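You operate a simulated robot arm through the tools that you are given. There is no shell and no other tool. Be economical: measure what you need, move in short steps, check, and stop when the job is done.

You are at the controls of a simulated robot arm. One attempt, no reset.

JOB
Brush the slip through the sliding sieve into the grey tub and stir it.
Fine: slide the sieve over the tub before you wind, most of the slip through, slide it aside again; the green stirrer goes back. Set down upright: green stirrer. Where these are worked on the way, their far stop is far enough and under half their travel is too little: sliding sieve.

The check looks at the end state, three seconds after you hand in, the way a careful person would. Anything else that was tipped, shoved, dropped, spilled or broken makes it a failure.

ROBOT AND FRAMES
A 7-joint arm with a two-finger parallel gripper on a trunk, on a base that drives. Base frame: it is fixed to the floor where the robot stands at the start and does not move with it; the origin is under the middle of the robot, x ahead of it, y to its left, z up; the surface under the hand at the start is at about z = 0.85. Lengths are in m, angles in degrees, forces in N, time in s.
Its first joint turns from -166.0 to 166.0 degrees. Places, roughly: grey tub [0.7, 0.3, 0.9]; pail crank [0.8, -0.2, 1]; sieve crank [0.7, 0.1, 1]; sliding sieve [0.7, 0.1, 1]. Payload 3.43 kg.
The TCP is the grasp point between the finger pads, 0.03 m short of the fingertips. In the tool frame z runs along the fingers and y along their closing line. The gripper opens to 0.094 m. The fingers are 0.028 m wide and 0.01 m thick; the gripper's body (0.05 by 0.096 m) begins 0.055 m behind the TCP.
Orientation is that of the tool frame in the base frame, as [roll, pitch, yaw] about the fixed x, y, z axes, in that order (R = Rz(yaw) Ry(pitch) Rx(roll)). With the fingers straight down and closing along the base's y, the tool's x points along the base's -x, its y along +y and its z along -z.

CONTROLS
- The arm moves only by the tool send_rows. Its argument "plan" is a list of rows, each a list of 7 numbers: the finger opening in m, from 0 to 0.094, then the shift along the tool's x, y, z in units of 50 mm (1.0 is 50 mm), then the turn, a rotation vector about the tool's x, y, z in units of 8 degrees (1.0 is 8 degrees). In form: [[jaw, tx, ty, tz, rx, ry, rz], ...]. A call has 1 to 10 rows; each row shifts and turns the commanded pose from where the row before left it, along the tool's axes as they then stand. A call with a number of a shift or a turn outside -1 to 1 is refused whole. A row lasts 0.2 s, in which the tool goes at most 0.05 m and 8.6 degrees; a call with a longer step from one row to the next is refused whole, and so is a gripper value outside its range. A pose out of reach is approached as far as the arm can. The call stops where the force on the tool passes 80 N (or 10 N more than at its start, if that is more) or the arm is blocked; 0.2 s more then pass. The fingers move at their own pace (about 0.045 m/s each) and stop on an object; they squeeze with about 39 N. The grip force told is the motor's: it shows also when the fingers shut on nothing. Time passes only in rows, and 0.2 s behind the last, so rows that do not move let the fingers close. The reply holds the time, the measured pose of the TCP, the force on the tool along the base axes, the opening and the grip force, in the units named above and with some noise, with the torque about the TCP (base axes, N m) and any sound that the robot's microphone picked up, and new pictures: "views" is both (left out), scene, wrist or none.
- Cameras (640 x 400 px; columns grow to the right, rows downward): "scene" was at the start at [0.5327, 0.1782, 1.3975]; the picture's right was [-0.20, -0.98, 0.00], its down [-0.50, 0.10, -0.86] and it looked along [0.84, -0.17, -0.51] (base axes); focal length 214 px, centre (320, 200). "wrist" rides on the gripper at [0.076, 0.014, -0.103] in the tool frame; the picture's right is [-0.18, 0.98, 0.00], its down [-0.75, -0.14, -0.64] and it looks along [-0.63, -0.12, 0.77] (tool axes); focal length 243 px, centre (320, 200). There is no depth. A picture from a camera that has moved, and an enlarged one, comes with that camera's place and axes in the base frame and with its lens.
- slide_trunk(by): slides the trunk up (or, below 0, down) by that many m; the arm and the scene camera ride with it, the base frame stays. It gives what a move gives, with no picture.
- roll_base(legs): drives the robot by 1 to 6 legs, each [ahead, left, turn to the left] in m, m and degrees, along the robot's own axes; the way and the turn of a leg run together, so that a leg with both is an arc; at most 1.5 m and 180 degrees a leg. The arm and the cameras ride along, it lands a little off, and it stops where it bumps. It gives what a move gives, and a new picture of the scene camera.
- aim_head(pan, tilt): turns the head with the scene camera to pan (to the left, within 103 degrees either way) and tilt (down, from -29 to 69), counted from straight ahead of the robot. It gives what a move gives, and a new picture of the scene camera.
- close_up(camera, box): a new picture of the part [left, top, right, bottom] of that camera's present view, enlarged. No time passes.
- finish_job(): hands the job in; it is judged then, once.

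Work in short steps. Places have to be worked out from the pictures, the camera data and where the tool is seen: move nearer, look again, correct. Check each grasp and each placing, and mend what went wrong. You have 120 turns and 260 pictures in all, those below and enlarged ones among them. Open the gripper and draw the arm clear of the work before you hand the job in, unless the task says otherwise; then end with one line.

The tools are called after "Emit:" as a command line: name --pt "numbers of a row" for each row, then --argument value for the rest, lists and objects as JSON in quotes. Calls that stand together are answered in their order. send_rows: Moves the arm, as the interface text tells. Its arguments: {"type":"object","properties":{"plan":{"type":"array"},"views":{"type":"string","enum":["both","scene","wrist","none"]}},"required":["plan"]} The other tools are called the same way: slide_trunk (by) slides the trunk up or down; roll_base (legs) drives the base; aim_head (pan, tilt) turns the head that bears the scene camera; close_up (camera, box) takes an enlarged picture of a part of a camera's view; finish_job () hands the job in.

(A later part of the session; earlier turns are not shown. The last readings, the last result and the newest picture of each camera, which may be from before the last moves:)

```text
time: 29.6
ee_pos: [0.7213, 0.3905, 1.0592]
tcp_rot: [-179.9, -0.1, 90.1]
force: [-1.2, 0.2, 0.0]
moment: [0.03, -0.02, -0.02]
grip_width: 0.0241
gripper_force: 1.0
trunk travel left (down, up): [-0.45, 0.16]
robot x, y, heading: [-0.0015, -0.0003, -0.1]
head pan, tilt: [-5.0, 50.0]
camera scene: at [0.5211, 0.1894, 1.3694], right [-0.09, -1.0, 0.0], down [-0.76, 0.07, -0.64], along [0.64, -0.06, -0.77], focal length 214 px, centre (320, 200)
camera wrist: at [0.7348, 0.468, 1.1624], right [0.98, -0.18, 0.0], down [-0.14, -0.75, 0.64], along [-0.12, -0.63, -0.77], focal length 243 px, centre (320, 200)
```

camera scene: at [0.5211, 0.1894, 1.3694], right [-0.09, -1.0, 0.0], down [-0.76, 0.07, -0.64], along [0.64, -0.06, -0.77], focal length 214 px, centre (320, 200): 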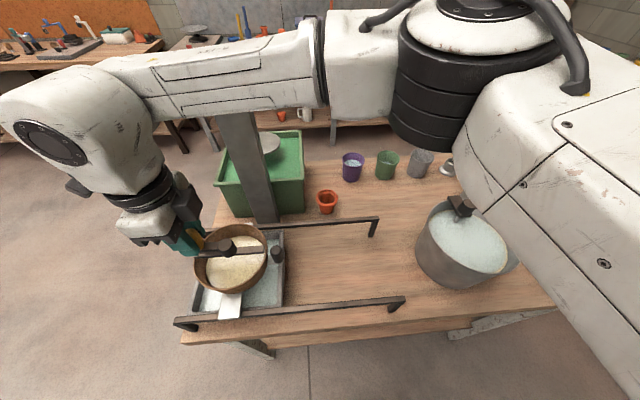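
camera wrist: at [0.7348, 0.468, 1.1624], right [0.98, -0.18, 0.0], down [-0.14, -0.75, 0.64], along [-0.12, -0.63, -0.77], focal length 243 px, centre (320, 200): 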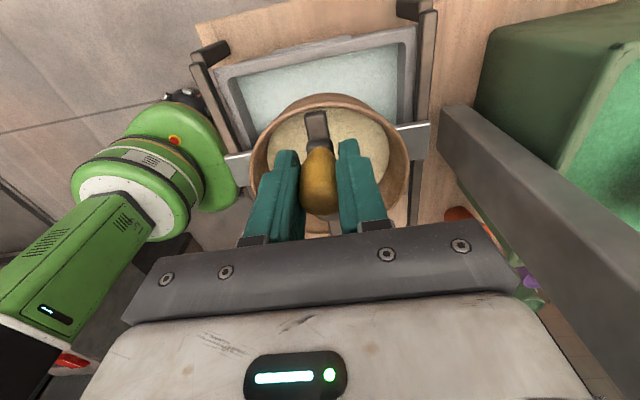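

Grip force is adjustable via the jaw command (1 N at .023). Try winding on with a light grip to cut the pad torsion.

Emit:
send_rows --pt "0.022 -0.09 0.3044 0 0 0 0" --pt "0.022 -0.1545 0.2677 0 0 0 0" --pt "0.022 -0.2368 0.1987 0 0 0 0"

```text
time: 30.4
ee_pos: [0.7599, 0.3649, 1.0595]
tcp_rot: [-179.9, 0.1, 90.0]
force: [-2.2, -0.6, 2.9]
moment: [0.0, -0.08, 0.03]
grip_width: 0.0244
gripper_force: 4.7
trunk travel left (down, up): [-0.45, 0.16]
robot x, y, heading: [-0.0023, 0.0005, 0.1]
head pan, tilt: [-5.0, 50.0]
camera scene: at [0.5211, 0.1892, 1.3695], right [-0.09, -1.0, 0.0], down [-0.76, 0.07, -0.64], along [0.64, -0.06, -0.77], focal length 214 px, centre (320, 200)
camera wrist: at [0.7746, 0.4419, 1.1621], right [0.98, -0.18, 0.0], down [-0.14, -0.75, 0.64], along [-0.12, -0.63, -0.77], focal length 243 px, centre (320, 200)
```

scene: 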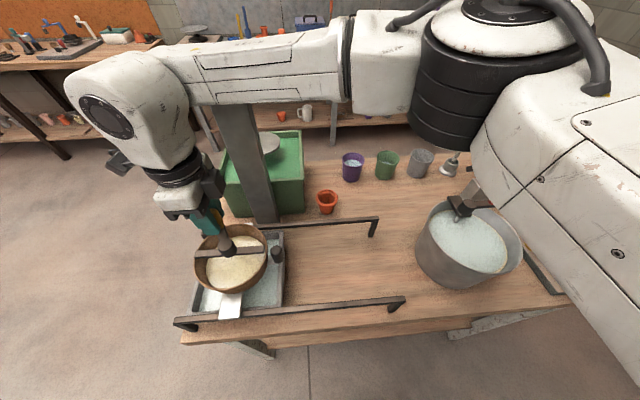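
wrist: 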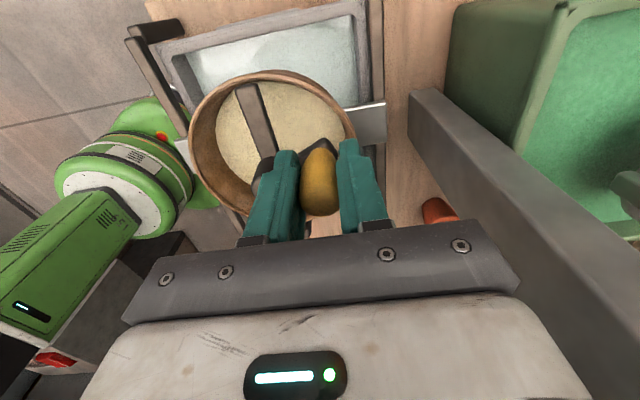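

Sieve stays at the stop with the light grip. Continue around +x.

Emit:
send_rows --pt "0.022 -0.2905 0.1057 0 0 0 0" --pt "0.022 -0.309 0.0 0 0 0 0" --pt "0.022 -0.2905 -0.1057 0 0 0 0"

```text
time: 31.2
ee_pos: [0.7645, 0.3207, 1.06]
tcp_rot: [179.8, 0.1, 89.8]
force: [15.6, -0.6, 0.5]
moment: [0.24, 0.08, -0.06]
grip_width: 0.0239
gripper_force: 24.2
trunk travel left (down, up): [-0.45, 0.16]
robot x, y, heading: [0.0015, -0.0034, 0.2]
head pan, tilt: [-5.0, 50.0]
camera scene: at [0.5222, 0.1889, 1.3692], right [-0.09, -1.0, 0.0], down [-0.76, 0.07, -0.64], along [0.64, -0.06, -0.77], focal length 214 px, centre (320, 200)
camera wrist: at [0.7778, 0.3987, 1.1625], right [0.98, -0.19, 0.0], down [-0.15, -0.75, 0.64], along [-0.12, -0.63, -0.77], focal length 243 px, centre (320, 200)
```

scene: 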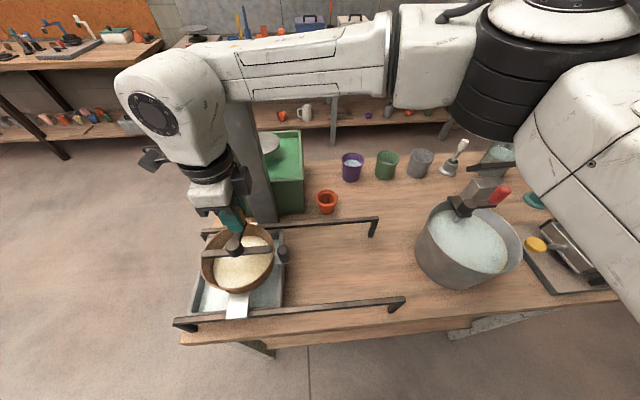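
wrist: 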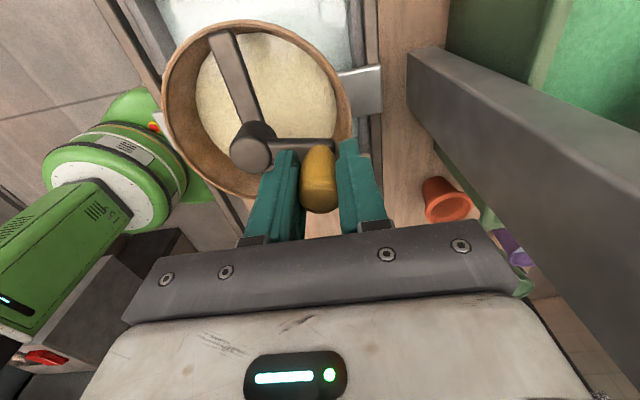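

Just past dead centre, drifted ~1 cm but on the good branch. Move −x to push it back to the stop and finish the turn.

Emit:
send_rows --pt "0.022 0.0 -0.13 0 0 0 0" --pt "0.022 -0.216 -0.188 0 0 0 0" --pt "0.022 -0.154 -0.268 0 0 0 0" --pt "0.022 -0.054 -0.304 0 0 0 0"

```text
time: 32.2
ee_pos: [0.7127, 0.3037, 1.0596]
tcp_rot: [-179.7, -0.1, 90.3]
force: [-1.6, -6.3, -0.2]
moment: [-0.01, -0.01, 0.01]
grip_width: 0.0241
gripper_force: 12.8
trunk travel left (down, up): [-0.45, 0.16]
robot x, y, heading: [0.0008, 0.0006, -0.0]
head pan, tilt: [-5.0, 50.0]
camera scene: at [0.5206, 0.1896, 1.3694], right [-0.09, -1.0, 0.0], down [-0.76, 0.07, -0.64], along [0.64, -0.06, -0.77], focal length 214 px, centre (320, 200)
camera wrist: at [0.7269, 0.3805, 1.163], right [0.98, -0.18, 0.0], down [-0.14, -0.75, 0.64], along [-0.12, -0.63, -0.77], focal length 243 px, centre (320, 200)
```

scene: 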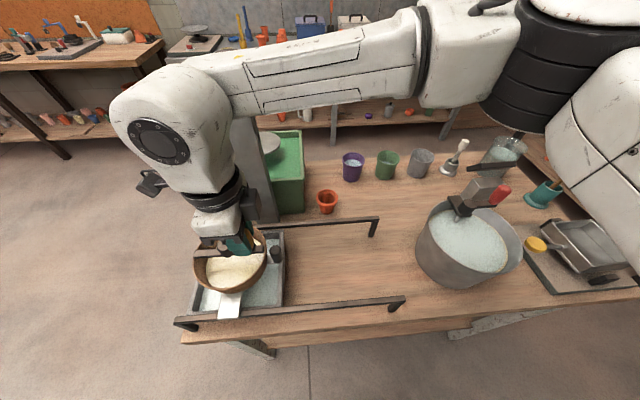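
wrist: 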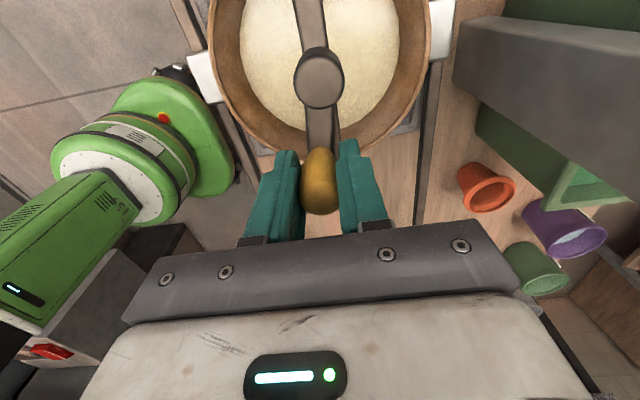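

One full turn done. Second turn: the −x half (pushes into the stop).

Emit:
send_rows --pt "0.02 0.036 -0.298 0 0 0 0" --pt "0.02 0.198 -0.238 0 0 0 0" --pt "0.02 0.268 -0.154 0 0 0 0" --pt "0.02 0.304 -0.054 0 0 0 0" --pt "0.02 0.304 0.054 0 0 0 0" --pt "0.02 0.268 0.154 0 0 0 0" --pt "0.02 0.198 0.238 0 0 0 0" --pt "0.02 0.106 0.29 0 0 0 0" --pt "0.022 0.014 0.154 0 0 0 0" --views "scene"

```text
time: 34.2
ee_pos: [0.7222, 0.3872, 1.0591]
tcp_rot: [-179.9, 0.0, 90.2]
force: [-4.5, -1.6, -0.4]
moment: [-0.04, 0.01, -0.17]
grip_width: 0.0235
gripper_force: 28.9
trunk travel left (down, up): [-0.45, 0.16]
robot x, y, heading: [-0.0035, -0.0004, -0.2]
head pan, tilt: [-5.0, 50.0]
camera scene: at [0.5209, 0.1893, 1.3695], right [-0.09, -1.0, 0.0], down [-0.76, 0.07, -0.64], along [0.64, -0.06, -0.77], focal length 214 px, centre (320, 200)
```

scene: 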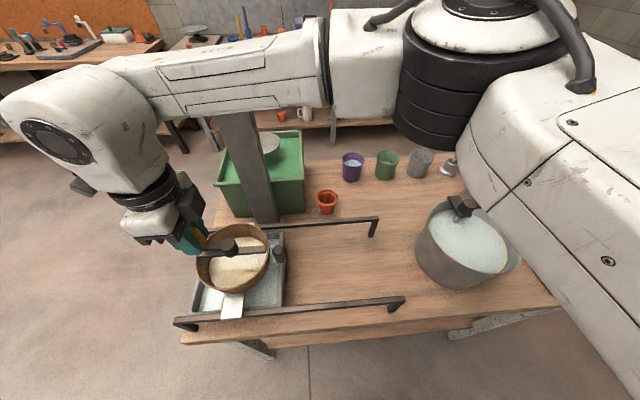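

Now the +x half: light grip to φ=20°, then clamp firmly.

Emit:
send_rows --pt "0.023 0.03 0 0 0 0 0" --pt "0.0228 -0.03 0.26 0 0 0 0" --pt "0.0228 -0.154 0.268 0 0 0 0" --pt "0.0228 -0.172 0.158 0 0 0 0" --pt "0.0228 -0.206 0.106 0 0 0 0" --pt "0.0 0 0 0 0 0 0" --pt "0.0 0 0 0 0 0 0" --views "scene"

Emit:
send_rows --pt "0.0 -0.1194 0.0342 0 0 0 1" --pt "0.0 -0.1194 0.0342 0 0 0 1" --pt "0.0 -0.1194 0.0342 0 0 0 1" --pt "0.0 -0.1194 0.0342 0 0 0 1" --pt "0.0 -0.1194 0.0342 0 0 0 1" --pt "0.0 -0.1194 0.0342 0 0 0 1" --views "scene"

```text
time: 35.8
ee_pos: [0.7616, 0.3594, 1.0589]
tcp_rot: [-179.8, 0.1, 89.9]
force: [-2.5, 0.5, -2.5]
moment: [0.26, -0.04, -0.05]
grip_width: 0.024
gripper_force: 44.9
trunk travel left (down, up): [-0.45, 0.16]
robot x, y, heading: [-0.0001, 0.0032, 0.0]
head pan, tilt: [-5.0, 50.0]
camera scene: at [0.5211, 0.1893, 1.3693], right [-0.09, -1.0, 0.0], down [-0.76, 0.07, -0.64], along [0.64, -0.06, -0.77], focal length 214 px, centre (320, 200)
```

scene: 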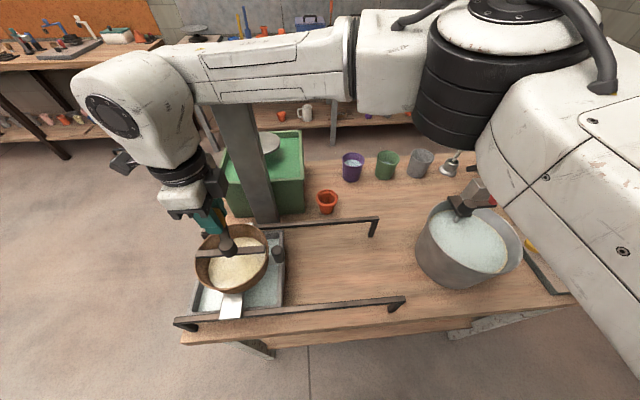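

```text
time: 37.2
ee_pos: [0.7608, 0.3227, 1.0598]
tcp_rot: [180.0, 0.0, 42.0]
force: [13.5, -1.3, -1.4]
moment: [0.41, -0.52, -0.15]
grip_width: 0.0238
gripper_force: 45.3
trunk travel left (down, up): [-0.45, 0.16]
robot x, y, heading: [0.0002, 0.0032, 0.1]
head pan, tilt: [-5.0, 50.0]
camera scene: at [0.5217, 0.1892, 1.3691], right [-0.09, -1.0, 0.0], down [-0.76, 0.07, -0.64], along [0.64, -0.06, -0.77], focal length 214 px, centre (320, 200)
```

scene: 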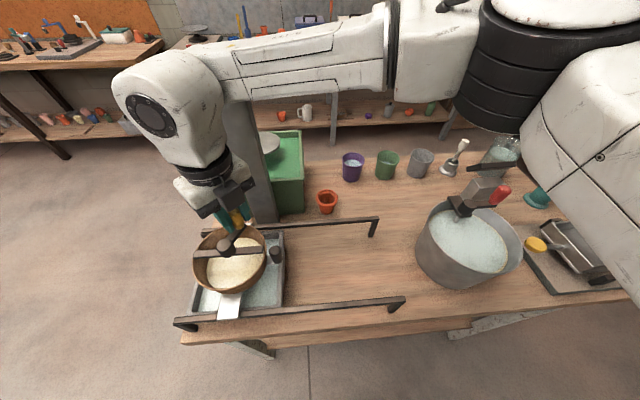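

Twisting with the crank works perfectly: sieve stays at the stop. Unwind the wrist with a loose grip and continue the next −x half.

Emit:
send_rows --pt "0.032 0 0 0 0 0 0" --pt "0.032 0 0 0 0 0 -1" --pt "0.032 0 0 0 0 0 -1" --pt "0.032 0 0 0 0 0 -1" --pt "0.032 0 0 0 0 0 -1" --pt "0.032 0 0 0 0 0 -1" --pt "0.032 0 0 0 0 0 -1" --pt "0.021 0 0 0 0 0 0" --pt "0.021 0 0 0 0 0 0" --views "wrist"

Emit:
send_rows --pt "0.0215 -0.256 -0.248 0 0 0 0" --pt "0.0215 -0.154 -0.268 0 0 0 0" --pt "0.0215 -0.054 -0.304 0 0 0 0" --pt "0.02 0.054 -0.304 0 0 0 0" --pt "0.02 0.154 -0.268 0 0 0 0" --pt "0.02 0.238 -0.198 0 0 0 0" --pt "0.02 0.29 -0.106 0 0 0 0" --pt "0.02 0.308 0 0 0 0 0" --pt "0.02 0.29 0.106 0 0 0 0" --pt "0.02 0.238 0.198 0 0 0 0" --views "scene"

```text
time: 39.2
ee_pos: [0.7588, 0.3247, 1.0592]
tcp_rot: [-179.8, 0.2, 90.1]
force: [-3.6, -0.1, -0.3]
moment: [0.0, -0.03, 0.05]
grip_width: 0.0238
gripper_force: 37.2
trunk travel left (down, up): [-0.45, 0.16]
robot x, y, heading: [-0.0002, 0.0014, 0.2]
head pan, tilt: [-5.0, 50.0]
camera wrist: at [0.7734, 0.4016, 1.1628], right [0.98, -0.18, 0.0], down [-0.14, -0.75, 0.64], along [-0.12, -0.63, -0.77], focal length 243 px, centre (320, 200)
```

wrist: 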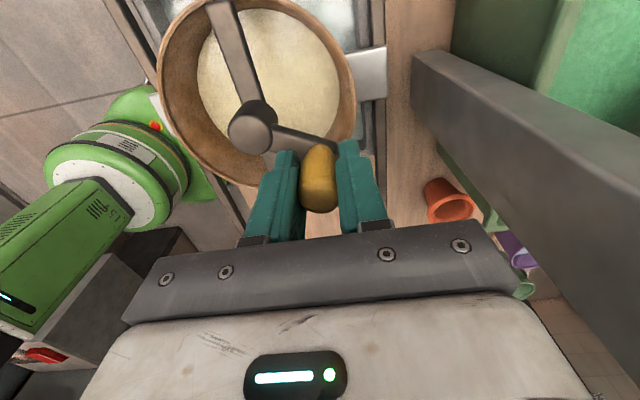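

```text
time: 41.4
ee_pos: [0.688, 0.3806, 1.0603]
tcp_rot: [-179.9, 0.0, 90.2]
force: [-8.6, -3.2, 4.0]
moment: [-0.19, -0.06, -0.33]
grip_width: 0.0238
gripper_force: 44.9
trunk travel left (down, up): [-0.45, 0.16]
robot x, y, heading: [0.0012, -0.0021, -0.3]
head pan, tilt: [-5.0, 50.0]
camera scene: at [0.5204, 0.1894, 1.3696], right [-0.09, -1.0, 0.0], down [-0.76, 0.07, -0.64], along [0.64, -0.06, -0.77], focal length 214 px, centre (320, 200)
```

scene: 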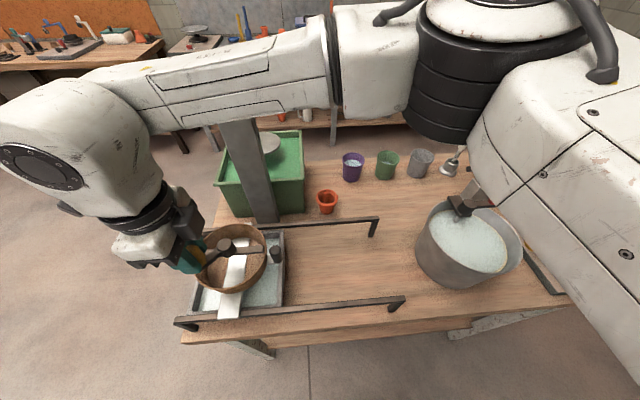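

The bowl seems to be empty now. Check with a close-up.

Emit:
close_up --camera "scene" --box '[180, 210, 300, 330]'

```text
3.33 times, centred on (240, 270) of scene
camera zoom: at [0.5204, 0.1894, 1.3696], right [-0.09, -1.0, 0.0], down [-0.76, 0.07, -0.64], along [0.64, -0.06, -0.77], focal length 715 px, centre (587, -33)
```

zoom: 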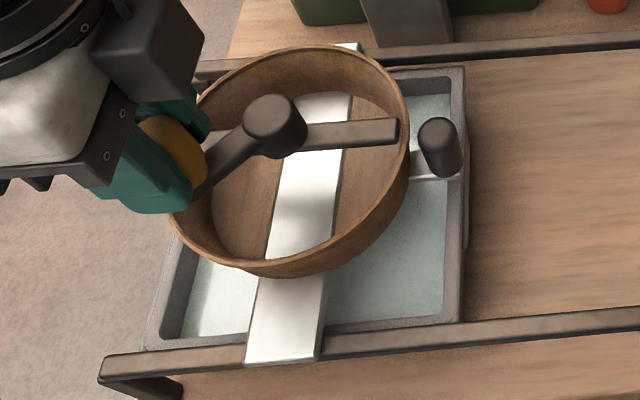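

All the slip is through. Release the knob, rise, and go back to above the peg (≈.7205,.259).

Emit:
send_rows --pt "0.05 0 0 0 0 0 0" --pt "0.05 0 0 0 0 0 0" --pt "0.05 0 0 0 0 0 0" --pt "0.05 0 0 -0.8 0 0 0" --pt "0.05 0 0 -0.9 0 0 0" --pt "0.06 -0.8 0.16 0 0 0 0" --pt "0.06 -0.8 0.16 0 0 0 0" --pt "0.06 -0.8 0.16 0 0 0 0" --pt "0.06 -0.78 0.16 0 0 0.6 0" --pt "0.06 0 0 0 0 0.65 0" --views "both"

```text
time: 43.6
ee_pos: [0.722, 0.221, 1.1453]
tcp_rot: [-180.0, -10.0, 90.1]
force: [-0.1, 0.5, -0.7]
moment: [0.01, 0.03, -0.03]
grip_width: 0.06
gripper_force: 0.0
trunk travel left (down, up): [-0.45, 0.16]
robot x, y, heading: [-0.0031, 0.0006, -0.0]
head pan, tilt: [-5.0, 50.0]
camera scene: at [0.521, 0.1893, 1.3694], right [-0.09, -1.0, 0.0], down [-0.76, 0.07, -0.64], along [0.64, -0.06, -0.77], focal length 214 px, centre (320, 200)
camera wrist: at [0.7354, 0.2787, 1.2604], right [0.98, -0.18, -0.03], down [-0.14, -0.85, 0.5], along [-0.12, -0.49, -0.86], focal length 243 px, centre (320, 200)
```

scene: 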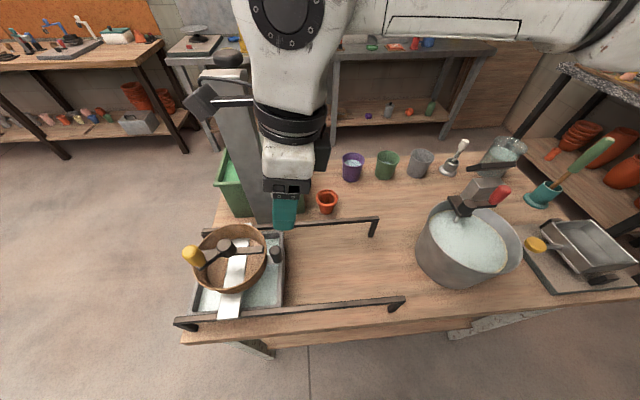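
wrist: 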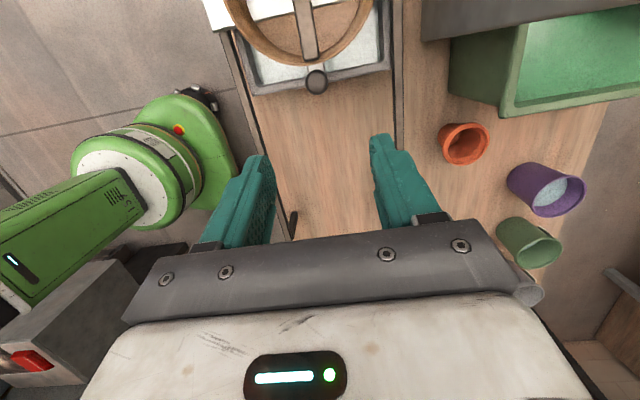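

Descend on the peg and close.

Emit:
send_rows --pt "0.06 0.01 -0.01 0.85 0 0 0" --pt "0.06 0.01 -0.01 0.85 0 0 0" --pt "0.06 0.01 -0.01 0.8 0 0 0" --pt "0.06 0.01 0 0.4 0 0 0" --pt "0.06 0 0 0.38 0 0 0" --pt "0.0 0 0 0 0 0 0" --pt "0.0 0 0 0 0 0 0" --pt "0.0 0 0 0 0 0 0" --pt "0.0 0 0 0 0 0 0" --views "wrist"

```text
time: 45.6
ee_pos: [0.7197, 0.2491, 0.9838]
tcp_rot: [-179.9, -9.9, 90.1]
force: [-4.0, 1.7, -3.0]
moment: [-0.07, -0.04, 0.04]
grip_width: 0.0258
gripper_force: 45.1
trunk travel left (down, up): [-0.45, 0.16]
robot x, y, heading: [0.0014, -0.0014, -0.2]
head pan, tilt: [-5.0, 50.0]
camera wrist: at [0.7338, 0.3089, 1.0986], right [0.98, -0.18, -0.03], down [-0.14, -0.85, 0.5], along [-0.12, -0.49, -0.86], focal length 243 px, centre (320, 200)
```

wrist: 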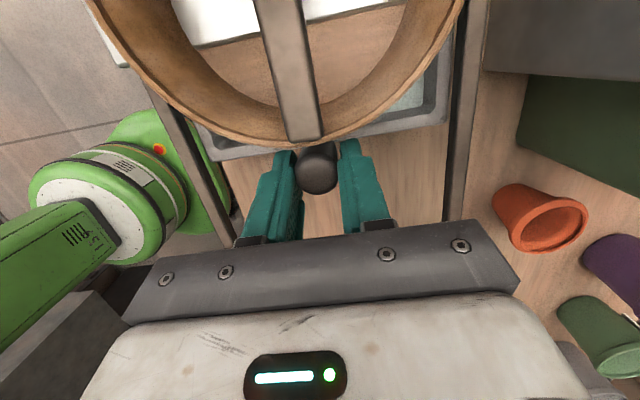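

Gripped. Slide the sieve back in −y.

Emit:
send_rows --pt "0.0 -0.3 0 -0.052 0 0 0" --pt "0.0 -0.49 0 -0.087 0 0 0" --pt "0.0 -0.49 0 -0.087 0 0 0" --pt "0.0 -0.49 0 -0.087 0 0 0" --pt "0.0 -0.49 0 -0.087 0 0 0" --pt "0.0 -0.49 0 -0.087 0 0 0" --pt "0.0 -0.49 0 -0.087 0 0 0" --pt "0.0 -0.35 0 -0.062 0 0 0" --pt "0.0 -0.25 0 -0.044 0 0 0" --pt "0.0 -0.15 0 -0.026 0 0 0" --views "scene"

```text
time: 47.8
ee_pos: [0.7192, 0.0475, 0.9836]
tcp_rot: [-180.0, -9.9, 90.0]
force: [-16.9, -0.7, 4.4]
moment: [0.66, -0.38, 0.11]
grip_width: 0.022
gripper_force: 44.9
trunk travel left (down, up): [-0.45, 0.16]
robot x, y, heading: [0.0051, 0.0029, -0.2]
head pan, tilt: [-5.0, 50.0]
camera scene: at [0.5203, 0.1891, 1.3697], right [-0.09, -1.0, 0.0], down [-0.76, 0.07, -0.64], along [0.64, -0.06, -0.77], focal length 214 px, centre (320, 200)
```

scene: 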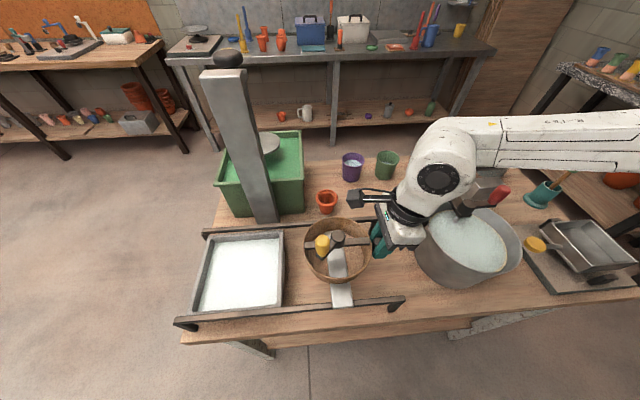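

Nearly at the old place; nudge to the stop, then release and retract upward.

Emit:
send_rows --pt "0.0 -0.06 0 -0.01 0 0 0" --pt "0.0 -0.06 0 -0.01 0 0 0" --pt "0.06 0 0 0 0 0 0" --pt "0.06 0 0 0 0 0 0" --pt "0.06 0 0 0 0 0 0" --pt "0.06 0 0 -0.6 0 0 0" --pt "0.06 0 0 -0.9 0 0 0" --pt "0.06 0 0 -0.9 0 0 0" --pt "0.06 0 0 -0.9 0 -0.6 0" --pt "0.06 0 0 0 0 -0.65 0" --views "both"

```text
time: 50.0
ee_pos: [0.7216, 0.0137, 1.1465]
tcp_rot: [-179.9, 0.1, 90.1]
force: [-0.1, 0.2, 0.6]
moment: [0.01, -0.01, 0.03]
grip_width: 0.06
gripper_force: 0.2
trunk travel left (down, up): [-0.45, 0.16]
robot x, y, heading: [0.0008, -0.0019, -0.0]
head pan, tilt: [-5.0, 50.0]
camera scene: at [0.521, 0.1889, 1.3694], right [-0.09, -1.0, 0.0], down [-0.76, 0.07, -0.64], along [0.64, -0.06, -0.77], focal length 214 px, centre (320, 200)
camera wrist: at [0.7359, 0.0909, 1.2479], right [0.98, -0.18, 0.0], down [-0.14, -0.75, 0.64], along [-0.12, -0.63, -0.77], focal length 243 px, centre (320, 200)
```

scene: 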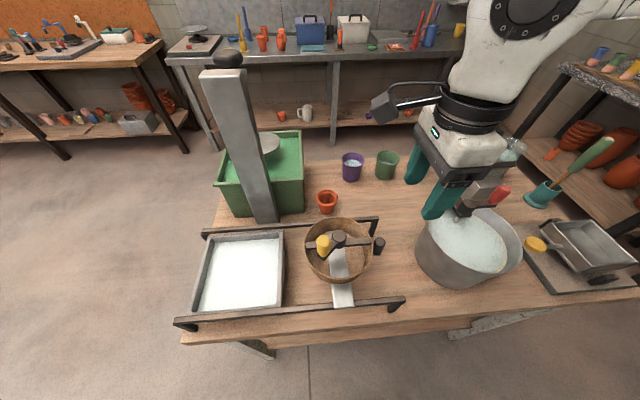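
wrist: 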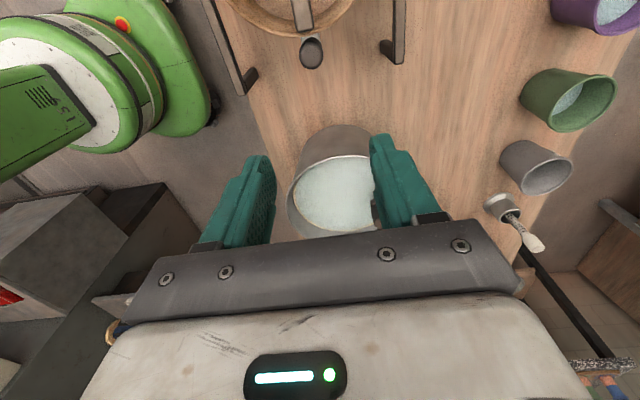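

Sieve is back at its original spot. Retract the arm toward the robot and up, then drive right to reach the stirrer.

Emit:
send_rows --pt "0.06 0 0 -0.9 0 0 0" --pt "0.06 0 0 -0.9 0 0 0" --pt "0.06 0 -0.8 -0.3 0 0 0" --pt "0.06 0 -0.9 0 0 0 0" --pt "0.06 0 -0.9 0 0 0 0" --pt "0.06 0 -0.9 0 0 0 0" --views "none"

Emit:
roll_base --legs '[[0, -0.22, 0]]'

Emit:
aim_head --pan -25 --tilt 40

```text
time: 51.4
ee_pos: [0.5438, 0.0128, 1.2525]
tcp_rot: [179.9, 0.1, 89.9]
force: [-0.2, -0.5, -0.6]
moment: [0.01, -0.02, 0.02]
grip_width: 0.0601
gripper_force: 0.1
trunk travel left (down, up): [-0.45, 0.16]
robot x, y, heading: [-0.0023, -0.0002, 0.1]
head pan, tilt: [-5.0, 50.0]
```

```text
time: 53.1
ee_pos: [0.5444, -0.2067, 1.252]
tcp_rot: [180.0, 0.1, 90.0]
force: [-0.3, -0.1, -0.6]
moment: [-0.01, -0.01, 0.0]
grip_width: 0.0601
gripper_force: 0.0
trunk travel left (down, up): [-0.45, 0.16]
robot x, y, heading: [0.0001, -0.222, 0.2]
head pan, tilt: [-5.0, 50.0]
camera scene: at [0.5209, -0.0313, 1.3694], right [-0.09, -1.0, 0.0], down [-0.76, 0.07, -0.64], along [0.64, -0.06, -0.77], focal length 214 px, centre (320, 200)
```

scene: 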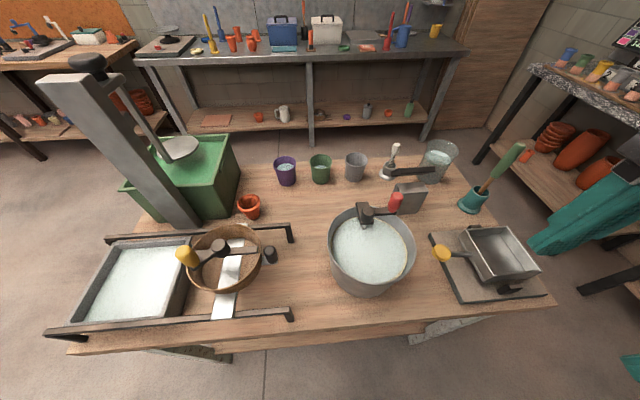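

```text
time: 53.9
ee_pos: [0.5464, -0.2074, 1.2513]
tcp_rot: [-180.0, 0.1, 90.2]
force: [0.1, -1.0, 0.0]
moment: [-0.02, -0.02, -0.02]
grip_width: 0.06
gripper_force: 0.0
trunk travel left (down, up): [-0.45, 0.16]
robot x, y, heading: [0.002, -0.2223, 0.3]
head pan, tilt: [-25.0, 40.0]
camera scene: at [0.5213, -0.0605, 1.3836], right [-0.42, -0.91, 0.0], down [-0.58, 0.27, -0.77], along [0.69, -0.32, -0.64], focal length 214 px, centre (320, 200)
```

scene: 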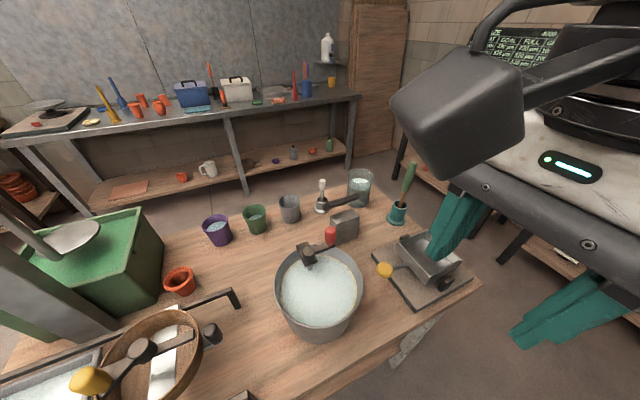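

Emit:
close_up --camera "scene" --box '[340, 140, 460, 240]'

```text
4.00 times, centred on (400, 190) of scene
camera zoom: at [0.5213, -0.0605, 1.3836], right [-0.42, -0.91, 0.0], down [-0.58, 0.27, -0.77], along [0.69, -0.32, -0.64], focal length 858 px, centre (0, 240)
```

zoom: 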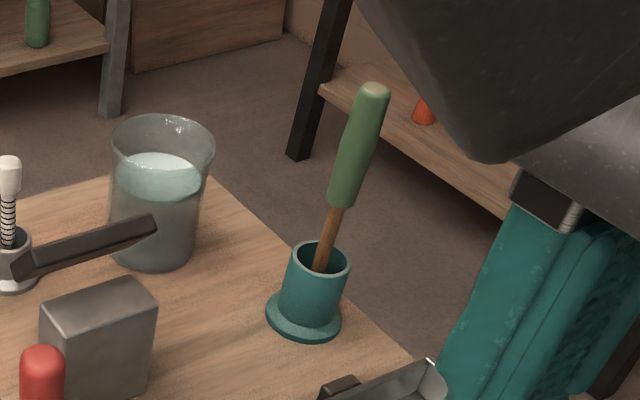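

Stirrer: handle z .98–1.08, axis ≈(.8845,−.513) at z 1.035, standing almost vertical in the cup at (.893,−.524). Move above it.

Emit:
send_rows --pt "0.08 -0.58 0.64 0.1 0 0 0" --pt "0.08 -0.58 0.64 0.1 0 0 0" --pt "0.08 -0.58 0.64 0.1 0 0 0" --pt "0.08 -0.58 0.64 0.1 0 0 0" --pt "0.08 -0.58 0.64 0.1 0 0 0" --pt "0.08 -0.58 0.64 0.1 0 0 0" --pt "0.08 -0.58 0.64 0.1 0 0 0" --pt "0.08 -0.58 0.64 0.1 0 0 0" --pt "0.08 -0.58 0.64 0.1 0 0 0" --pt "0.08 -0.4 0.5 0.1 0 0 0"

```text
time: 56.1
ee_pos: [0.8583, -0.4853, 1.2027]
tcp_rot: [180.0, 0.1, 90.2]
force: [0.5, 0.2, 0.7]
moment: [0.0, 0.02, 0.01]
grip_width: 0.0799
gripper_force: 0.0
trunk travel left (down, up): [-0.45, 0.16]
robot x, y, heading: [0.0, -0.223, 0.3]
head pan, tilt: [-25.0, 40.0]
camera scene: at [0.5213, -0.0607, 1.3836], right [-0.42, -0.91, 0.0], down [-0.58, 0.27, -0.77], along [0.69, -0.32, -0.64], focal length 214 px, centre (320, 200)
camera wrist: at [0.8718, -0.4085, 1.3076], right [0.98, -0.18, 0.0], down [-0.14, -0.75, 0.64], along [-0.12, -0.63, -0.77], focal length 243 px, centre (320, 200)
```

scene: 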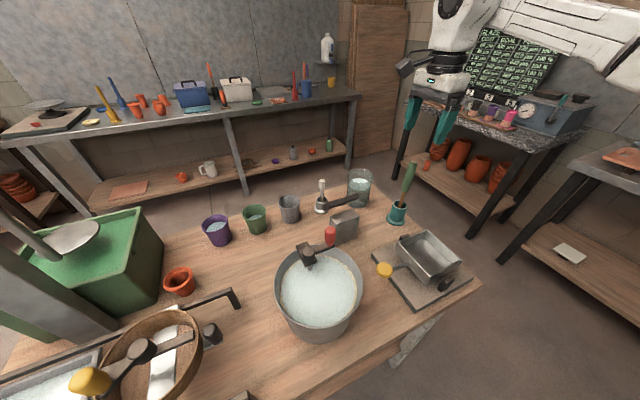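
wrist: 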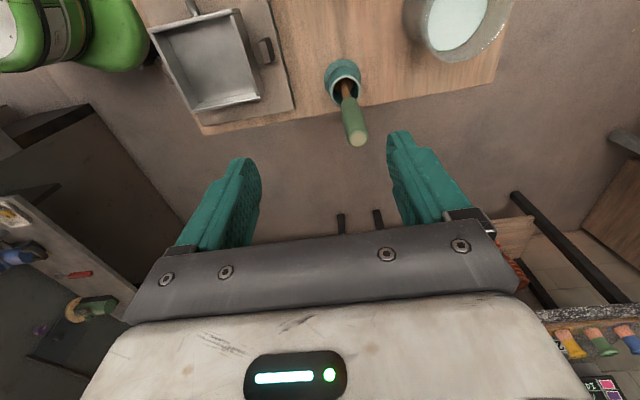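

Emit:
send_rows --pt "0.08 -0.35 0.3 0.3 0 0 0" --pt "0.08 -0.35 0.3 0.4 0 0 0" --pt "0.08 0 0 0.6 0 0 0" --pt "0.08 0 0 0 0 0 0"

Emit:
close_up --camera "scene" --box '[340, 100, 480, 240]'

```text
time: 57.1
ee_pos: [0.8896, -0.5202, 1.1365]
tcp_rot: [180.0, 0.1, 90.0]
force: [0.2, -0.5, 0.2]
moment: [0.0, -0.01, 0.01]
grip_width: 0.0799
gripper_force: 0.0
trunk travel left (down, up): [-0.45, 0.16]
robot x, y, heading: [-0.001, -0.2217, 0.3]
head pan, tilt: [-25.0, 40.0]
camera scene: at [0.5215, -0.0607, 1.3836], right [-0.42, -0.91, 0.0], down [-0.58, 0.27, -0.77], along [0.69, -0.32, -0.64], focal length 214 px, centre (320, 200)
camera wrist: at [0.9029, -0.4436, 1.2398], right [0.98, -0.18, 0.0], down [-0.14, -0.75, 0.64], along [-0.12, -0.63, -0.77], focal length 243 px, centre (320, 200)
```

scene: 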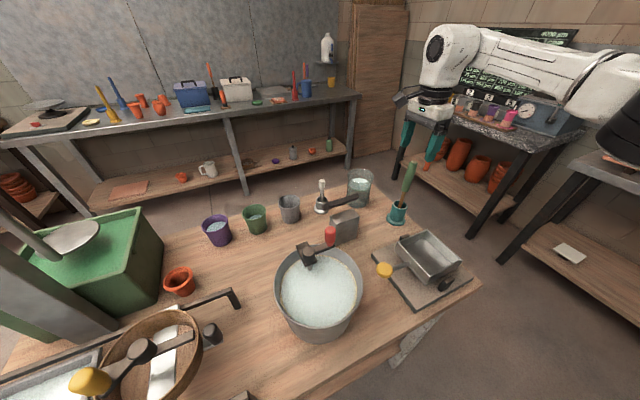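
wrist: 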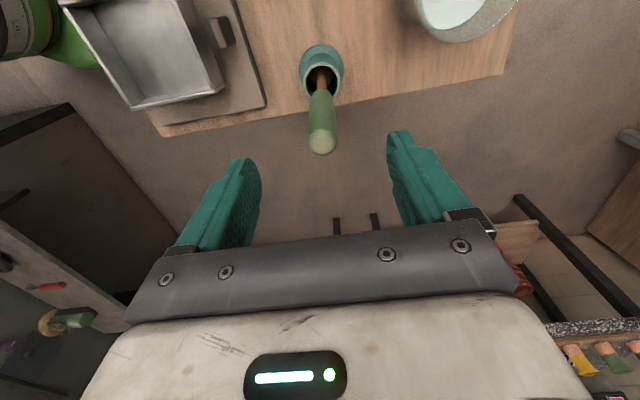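

```text
2.86 times, centred on (410, 170) of scene
camera zoom: at [0.5215, -0.0607, 1.3836], right [-0.42, -0.91, 0.0], down [-0.58, 0.27, -0.77], along [0.69, -0.32, -0.64], focal length 613 px, centre (63, 286)
```

zoom: 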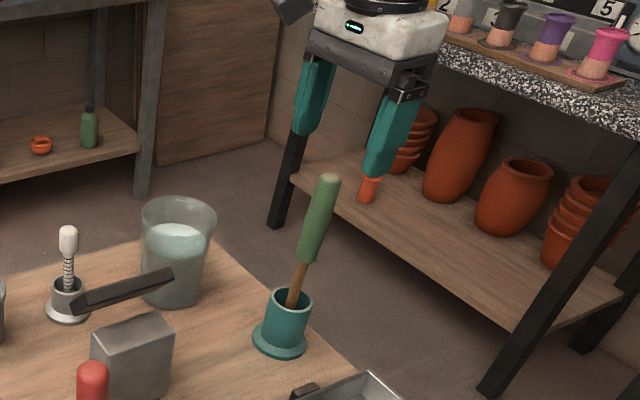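

Well aligned over the handle. Descend to z≈1.04 and close.

Emit:
send_rows --pt "0.08 0 -0.02 0.6 0 0 0" --pt "0.08 0 0 0.7 0 0 0" --pt "0.08 0 0 0.62 0 0 0" --pt "0.08 0 0 0 0 0 0" --pt "0.01 0 0 0 0 0 0" --pt "0.01 0 0 0 0 0 0" --pt "0.01 0 0 0 0 0 0" --pt "0.01 0 0 0 0 0 0" --pt "0.01 0 0 0 0 0 0"

```text
time: 59.1
ee_pos: [0.8871, -0.5217, 1.0411]
tcp_rot: [-180.0, 0.2, 90.2]
force: [-0.6, 0.0, 0.3]
moment: [0.01, 0.07, 0.02]
grip_width: 0.0256
gripper_force: 39.2
trunk travel left (down, up): [-0.45, 0.16]
robot x, y, heading: [0.0015, -0.2276, 0.3]
head pan, tilt: [-25.0, 40.0]
camera scene: at [0.5214, -0.0607, 1.3836], right [-0.42, -0.91, 0.0], down [-0.58, 0.27, -0.77], along [0.69, -0.32, -0.64], focal length 214 px, centre (320, 200)
camera wrist: at [0.9006, -0.4446, 1.1439], right [0.98, -0.18, 0.0], down [-0.14, -0.75, 0.64], along [-0.12, -0.63, -0.77], focal length 243 px, centre (320, 200)
```

scene: 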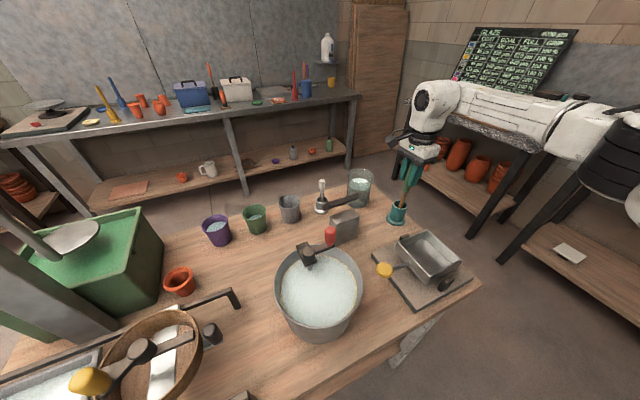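
wrist: 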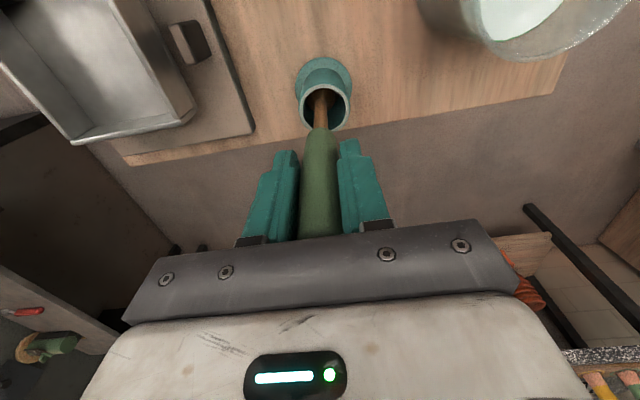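

Gripped (grasp pose (.887,−.522,1.041) recorded for the return). Lift straight up.

Emit:
send_rows --pt "0.01 0 0 -0.4 0 0 0" --pt "0.01 0 0 -0.6 0 0 0" --pt "0.01 0 0 -0.6 0 0 0" --pt "0.01 0 0 -0.6 0 0 0" --pt "0.01 0 0 -0.6 0 0 0"

Emit:
close_up --camera "scene" --box '[340, 60, 480, 240]'

```text
time: 60.3
ee_pos: [0.8847, -0.5225, 1.1819]
tcp_rot: [180.0, 0.1, 90.1]
force: [0.2, -0.2, -1.3]
moment: [0.02, -0.02, 0.01]
grip_width: 0.0253
gripper_force: 38.9
trunk travel left (down, up): [-0.45, 0.16]
robot x, y, heading: [-0.0007, -0.2202, 0.1]
head pan, tilt: [-25.0, 40.0]
camera scene: at [0.5214, -0.0607, 1.3835], right [-0.42, -0.91, 0.0], down [-0.58, 0.27, -0.77], along [0.69, -0.32, -0.64], focal length 214 px, centre (320, 200)
camera wrist: at [0.8994, -0.4451, 1.2839], right [0.98, -0.18, 0.0], down [-0.14, -0.75, 0.64], along [-0.12, -0.63, -0.77], focal length 243 px, centre (320, 200)
```

scene: 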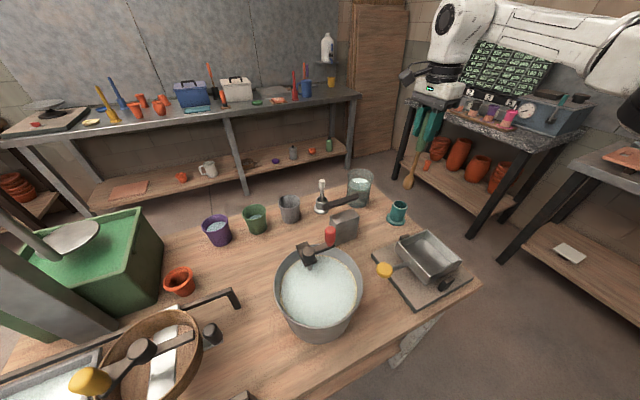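
wrist: 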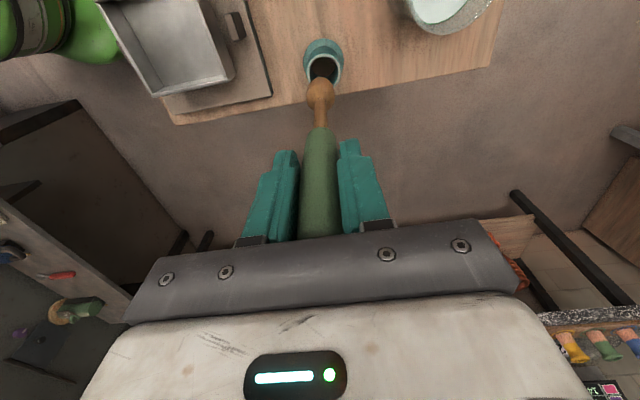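

```text
2.22 times, centred on (410, 150) of scene
camera zoom: at [0.5214, -0.0607, 1.3835], right [-0.42, -0.91, 0.0], down [-0.58, 0.27, -0.77], along [0.69, -0.32, -0.64], focal length 477 px, centre (120, 311)
```

zoom: 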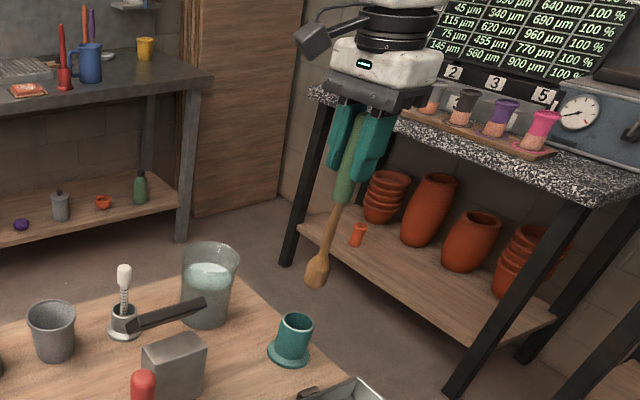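

Stirrer lifted, tip ≈0.195 below the TCP. Carry it back to x≈.62 with the tip above all rims, then across left in front of the pail.

Emit:
send_rows --pt "0.01 0 -0.6 -0.3 0 0 0" --pt "0.01 0 -0.8 -0.3 0 0 0" --pt "0.01 0 -0.8 -0.3 0 0 0" --pt "0.01 0 -0.8 0 0 0 0" --pt "0.01 0 -0.8 0 0 0 0" --pt "0.01 0 -0.8 0 0 0 0" --pt "0.01 0 -0.7 0 0 0 0" --views "none"

Emit:
send_rows --pt "0.01 0.5 0 0 0 0 0" --pt "0.01 0.8 0 0 0 0 0" --pt "0.01 0.8 0 0 0 0 0" --pt "0.01 0.8 0 0 0 0 0" --pt "0.01 0.8 0 0 0 0 0" --pt "0.01 0.8 0 0 0 0 0" --pt "0.01 0.8 0 0 0 0 0" --views "both"

```text
time: 61.9
ee_pos: [0.6225, -0.5251, 1.2252]
tcp_rot: [-180.0, 0.1, 90.1]
force: [0.6, 0.2, -0.3]
moment: [-0.01, 0.01, 0.0]
grip_width: 0.0253
gripper_force: 39.1
trunk travel left (down, up): [-0.45, 0.16]
robot x, y, heading: [-0.001, -0.2213, 0.3]
head pan, tilt: [-25.0, 40.0]
```

```text
time: 63.5
ee_pos: [0.6199, -0.2575, 1.2277]
tcp_rot: [179.9, 0.1, 90.0]
force: [-0.6, 0.7, -0.9]
moment: [-0.01, -0.02, -0.02]
grip_width: 0.0252
gripper_force: 38.5
trunk travel left (down, up): [-0.45, 0.16]
robot x, y, heading: [0.0003, -0.2207, 0.0]
head pan, tilt: [-25.0, 40.0]
camera scene: at [0.5213, -0.061, 1.3836], right [-0.42, -0.91, 0.0], down [-0.58, 0.27, -0.77], along [0.69, -0.32, -0.64], focal length 214 px, centre (320, 200)
camera wrist: at [0.6338, -0.1803, 1.3292], right [0.98, -0.18, 0.0], down [-0.14, -0.75, 0.64], along [-0.12, -0.63, -0.77], focal length 243 px, centre (320, 200)
```

scene: 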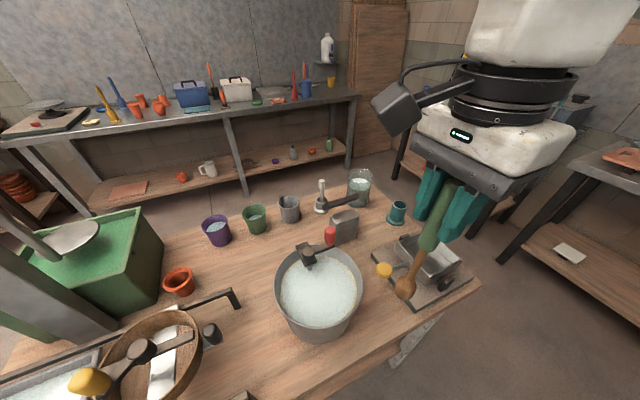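
wrist: 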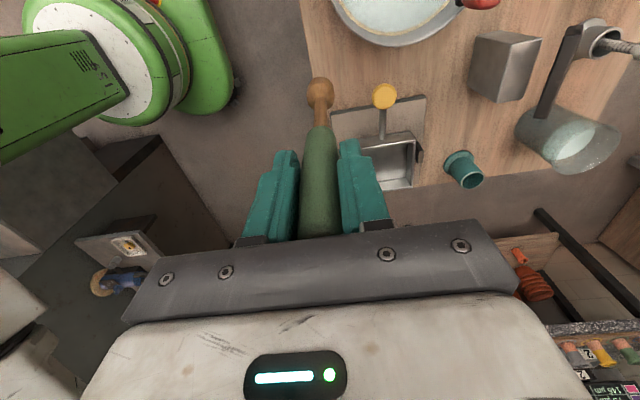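

Emit:
send_rows --pt "0.01 0.8 0 0 0 0 0" --pt "0.01 0.85 0 0 0 0 0" --pt "0.01 0.85 0 0 0 0 0" --pt "0.01 0.85 0.0 0 0 0 0" --pt "0.01 0.85 0.0 0 0 0 0" --pt "0.01 0.85 0 0 0 0 0" --views "scene"

```text
time: 64.9
ee_pos: [0.6186, -0.0054, 1.2252]
tcp_rot: [-180.0, 0.0, 90.1]
force: [0.1, -0.7, -0.7]
moment: [0.06, 0.01, 0.01]
grip_width: 0.0252
gripper_force: 39.0
trunk travel left (down, up): [-0.45, 0.16]
robot x, y, heading: [0.0006, -0.2198, -0.2]
head pan, tilt: [-25.0, 40.0]
camera scene: at [0.5214, -0.061, 1.3836], right [-0.42, -0.91, 0.0], down [-0.58, 0.27, -0.77], along [0.69, -0.32, -0.64], focal length 214 px, centre (320, 200)
```

scene: 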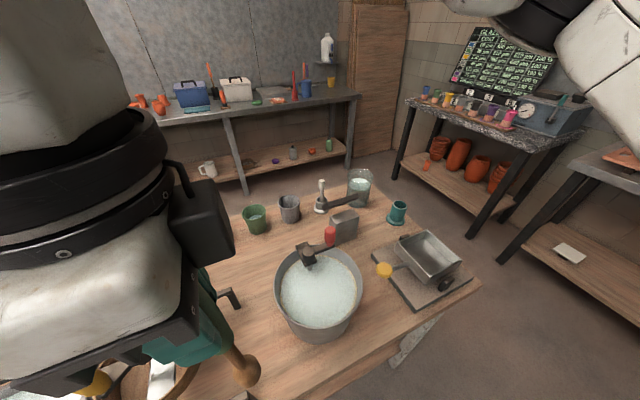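

Passed the head camera. Turn the head to the tub and continue left.

Emit:
send_rows --pt "0.01 0.8 0 0 0 0 0" --pt "0.01 0.85 0 0 0 0 0" --pt "0.01 0.85 0 0 0 0 0" --pt "0.01 0.85 0.0 0 0 0 0" --pt "0.01 0.85 0.0 0 0 0 0" --pt "0.01 0.85 0 0 0 0 0" --pt "0.01 0.85 0 0 0 0 0" --pt "0.01 0.9 0 0 0 0 0" --views "none"

Emit:
aim_head --pan 35 --tilt 45

```text
time: 66.7
ee_pos: [0.638, 0.3224, 1.2171]
tcp_rot: [-179.0, 0.7, 88.3]
force: [1.0, 0.6, -0.7]
moment: [0.03, -0.04, 0.01]
grip_width: 0.0257
gripper_force: 38.7
trunk travel left (down, up): [-0.45, 0.16]
robot x, y, heading: [0.003, -0.2222, -0.2]
head pan, tilt: [-25.0, 40.0]
```

```text
time: 68.0
ee_pos: [0.6307, 0.3268, 1.2118]
tcp_rot: [-178.9, 0.9, 88.9]
force: [-0.5, 0.6, -0.6]
moment: [0.01, 0.04, -0.02]
grip_width: 0.0254
gripper_force: 38.9
trunk travel left (down, up): [-0.45, 0.16]
robot x, y, heading: [-0.0046, -0.2196, 0.1]
head pan, tilt: [35.0, 45.0]
camera scene: at [0.5134, -0.0596, 1.3701], right [-0.45, -0.89, 0.0], down [-0.68, 0.34, -0.65], along [0.58, -0.29, -0.76], focal length 214 px, centre (320, 200)
```

scene: 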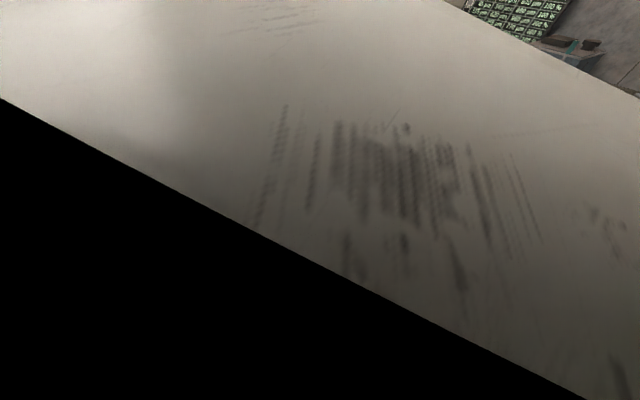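

The forearm is touching the head from this base position. I turn the head back, pull the arm right again and drive the base left, where it was fine before.

Emit:
aim_head --pan -25 --tilt 40

Emit:
send_rows --pt "0.01 -0.5 0.2 0 0 0 0" --pt "0.01 -0.8 0 0 0 0 0" --pt "0.01 -0.8 0 0 0 0 0" --pt "0.01 -0.8 0 0 0 0 0" --views "both"

```text
time: 69.3
ee_pos: [0.6335, 0.3242, 1.2166]
tcp_rot: [-179.0, 0.7, 88.6]
force: [-0.2, -0.2, -0.7]
moment: [0.0, -0.01, 0.0]
grip_width: 0.0255
gripper_force: 39.5
trunk travel left (down, up): [-0.45, 0.16]
robot x, y, heading: [0.0034, -0.2184, 0.0]
head pan, tilt: [-25.0, 40.0]
camera scene: at [0.5138, -0.0617, 1.3721], right [-0.47, -0.88, 0.0], down [-0.66, 0.35, -0.67], along [0.59, -0.32, -0.74], focal length 214 px, centre (320, 200)
```

scene: 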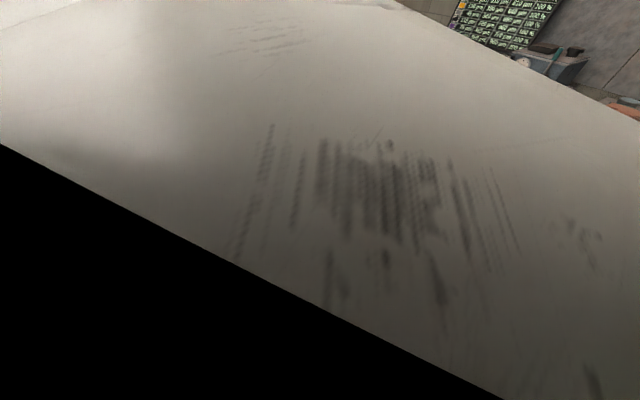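

```text
time: 70.3
ee_pos: [0.6279, 0.1897, 1.2272]
tcp_rot: [-179.9, 0.1, 90.3]
force: [-0.2, 0.3, 0.2]
moment: [0.01, -0.04, -0.01]
grip_width: 0.0253
gripper_force: 38.7
trunk travel left (down, up): [-0.45, 0.16]
robot x, y, heading: [-0.0007, -0.2213, -0.0]
head pan, tilt: [-25.0, 40.0]
camera scene: at [0.5213, -0.0599, 1.3835], right [-0.42, -0.91, 0.0], down [-0.58, 0.27, -0.77], along [0.69, -0.32, -0.64], focal length 214 px, centre (320, 200)
camera wrist: at [0.642, 0.2676, 1.3302], right [0.98, -0.18, 0.0], down [-0.14, -0.75, 0.64], along [-0.12, -0.63, -0.77], focal length 243 px, centre (320, 200)
```

scene: 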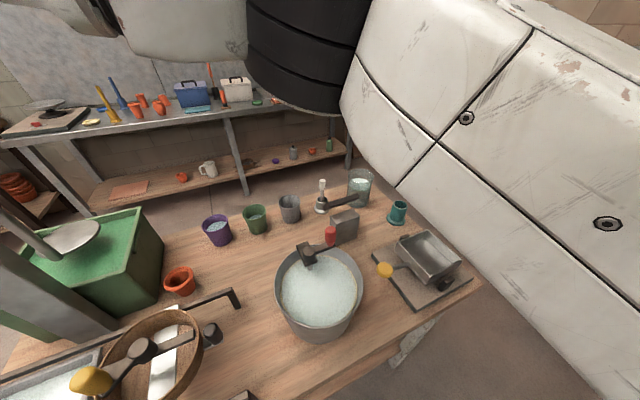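
wrist: 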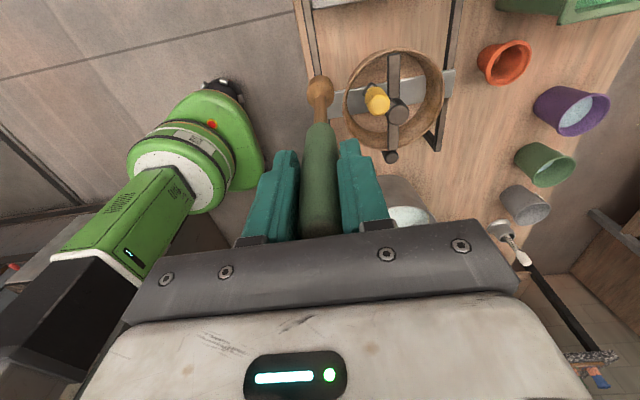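

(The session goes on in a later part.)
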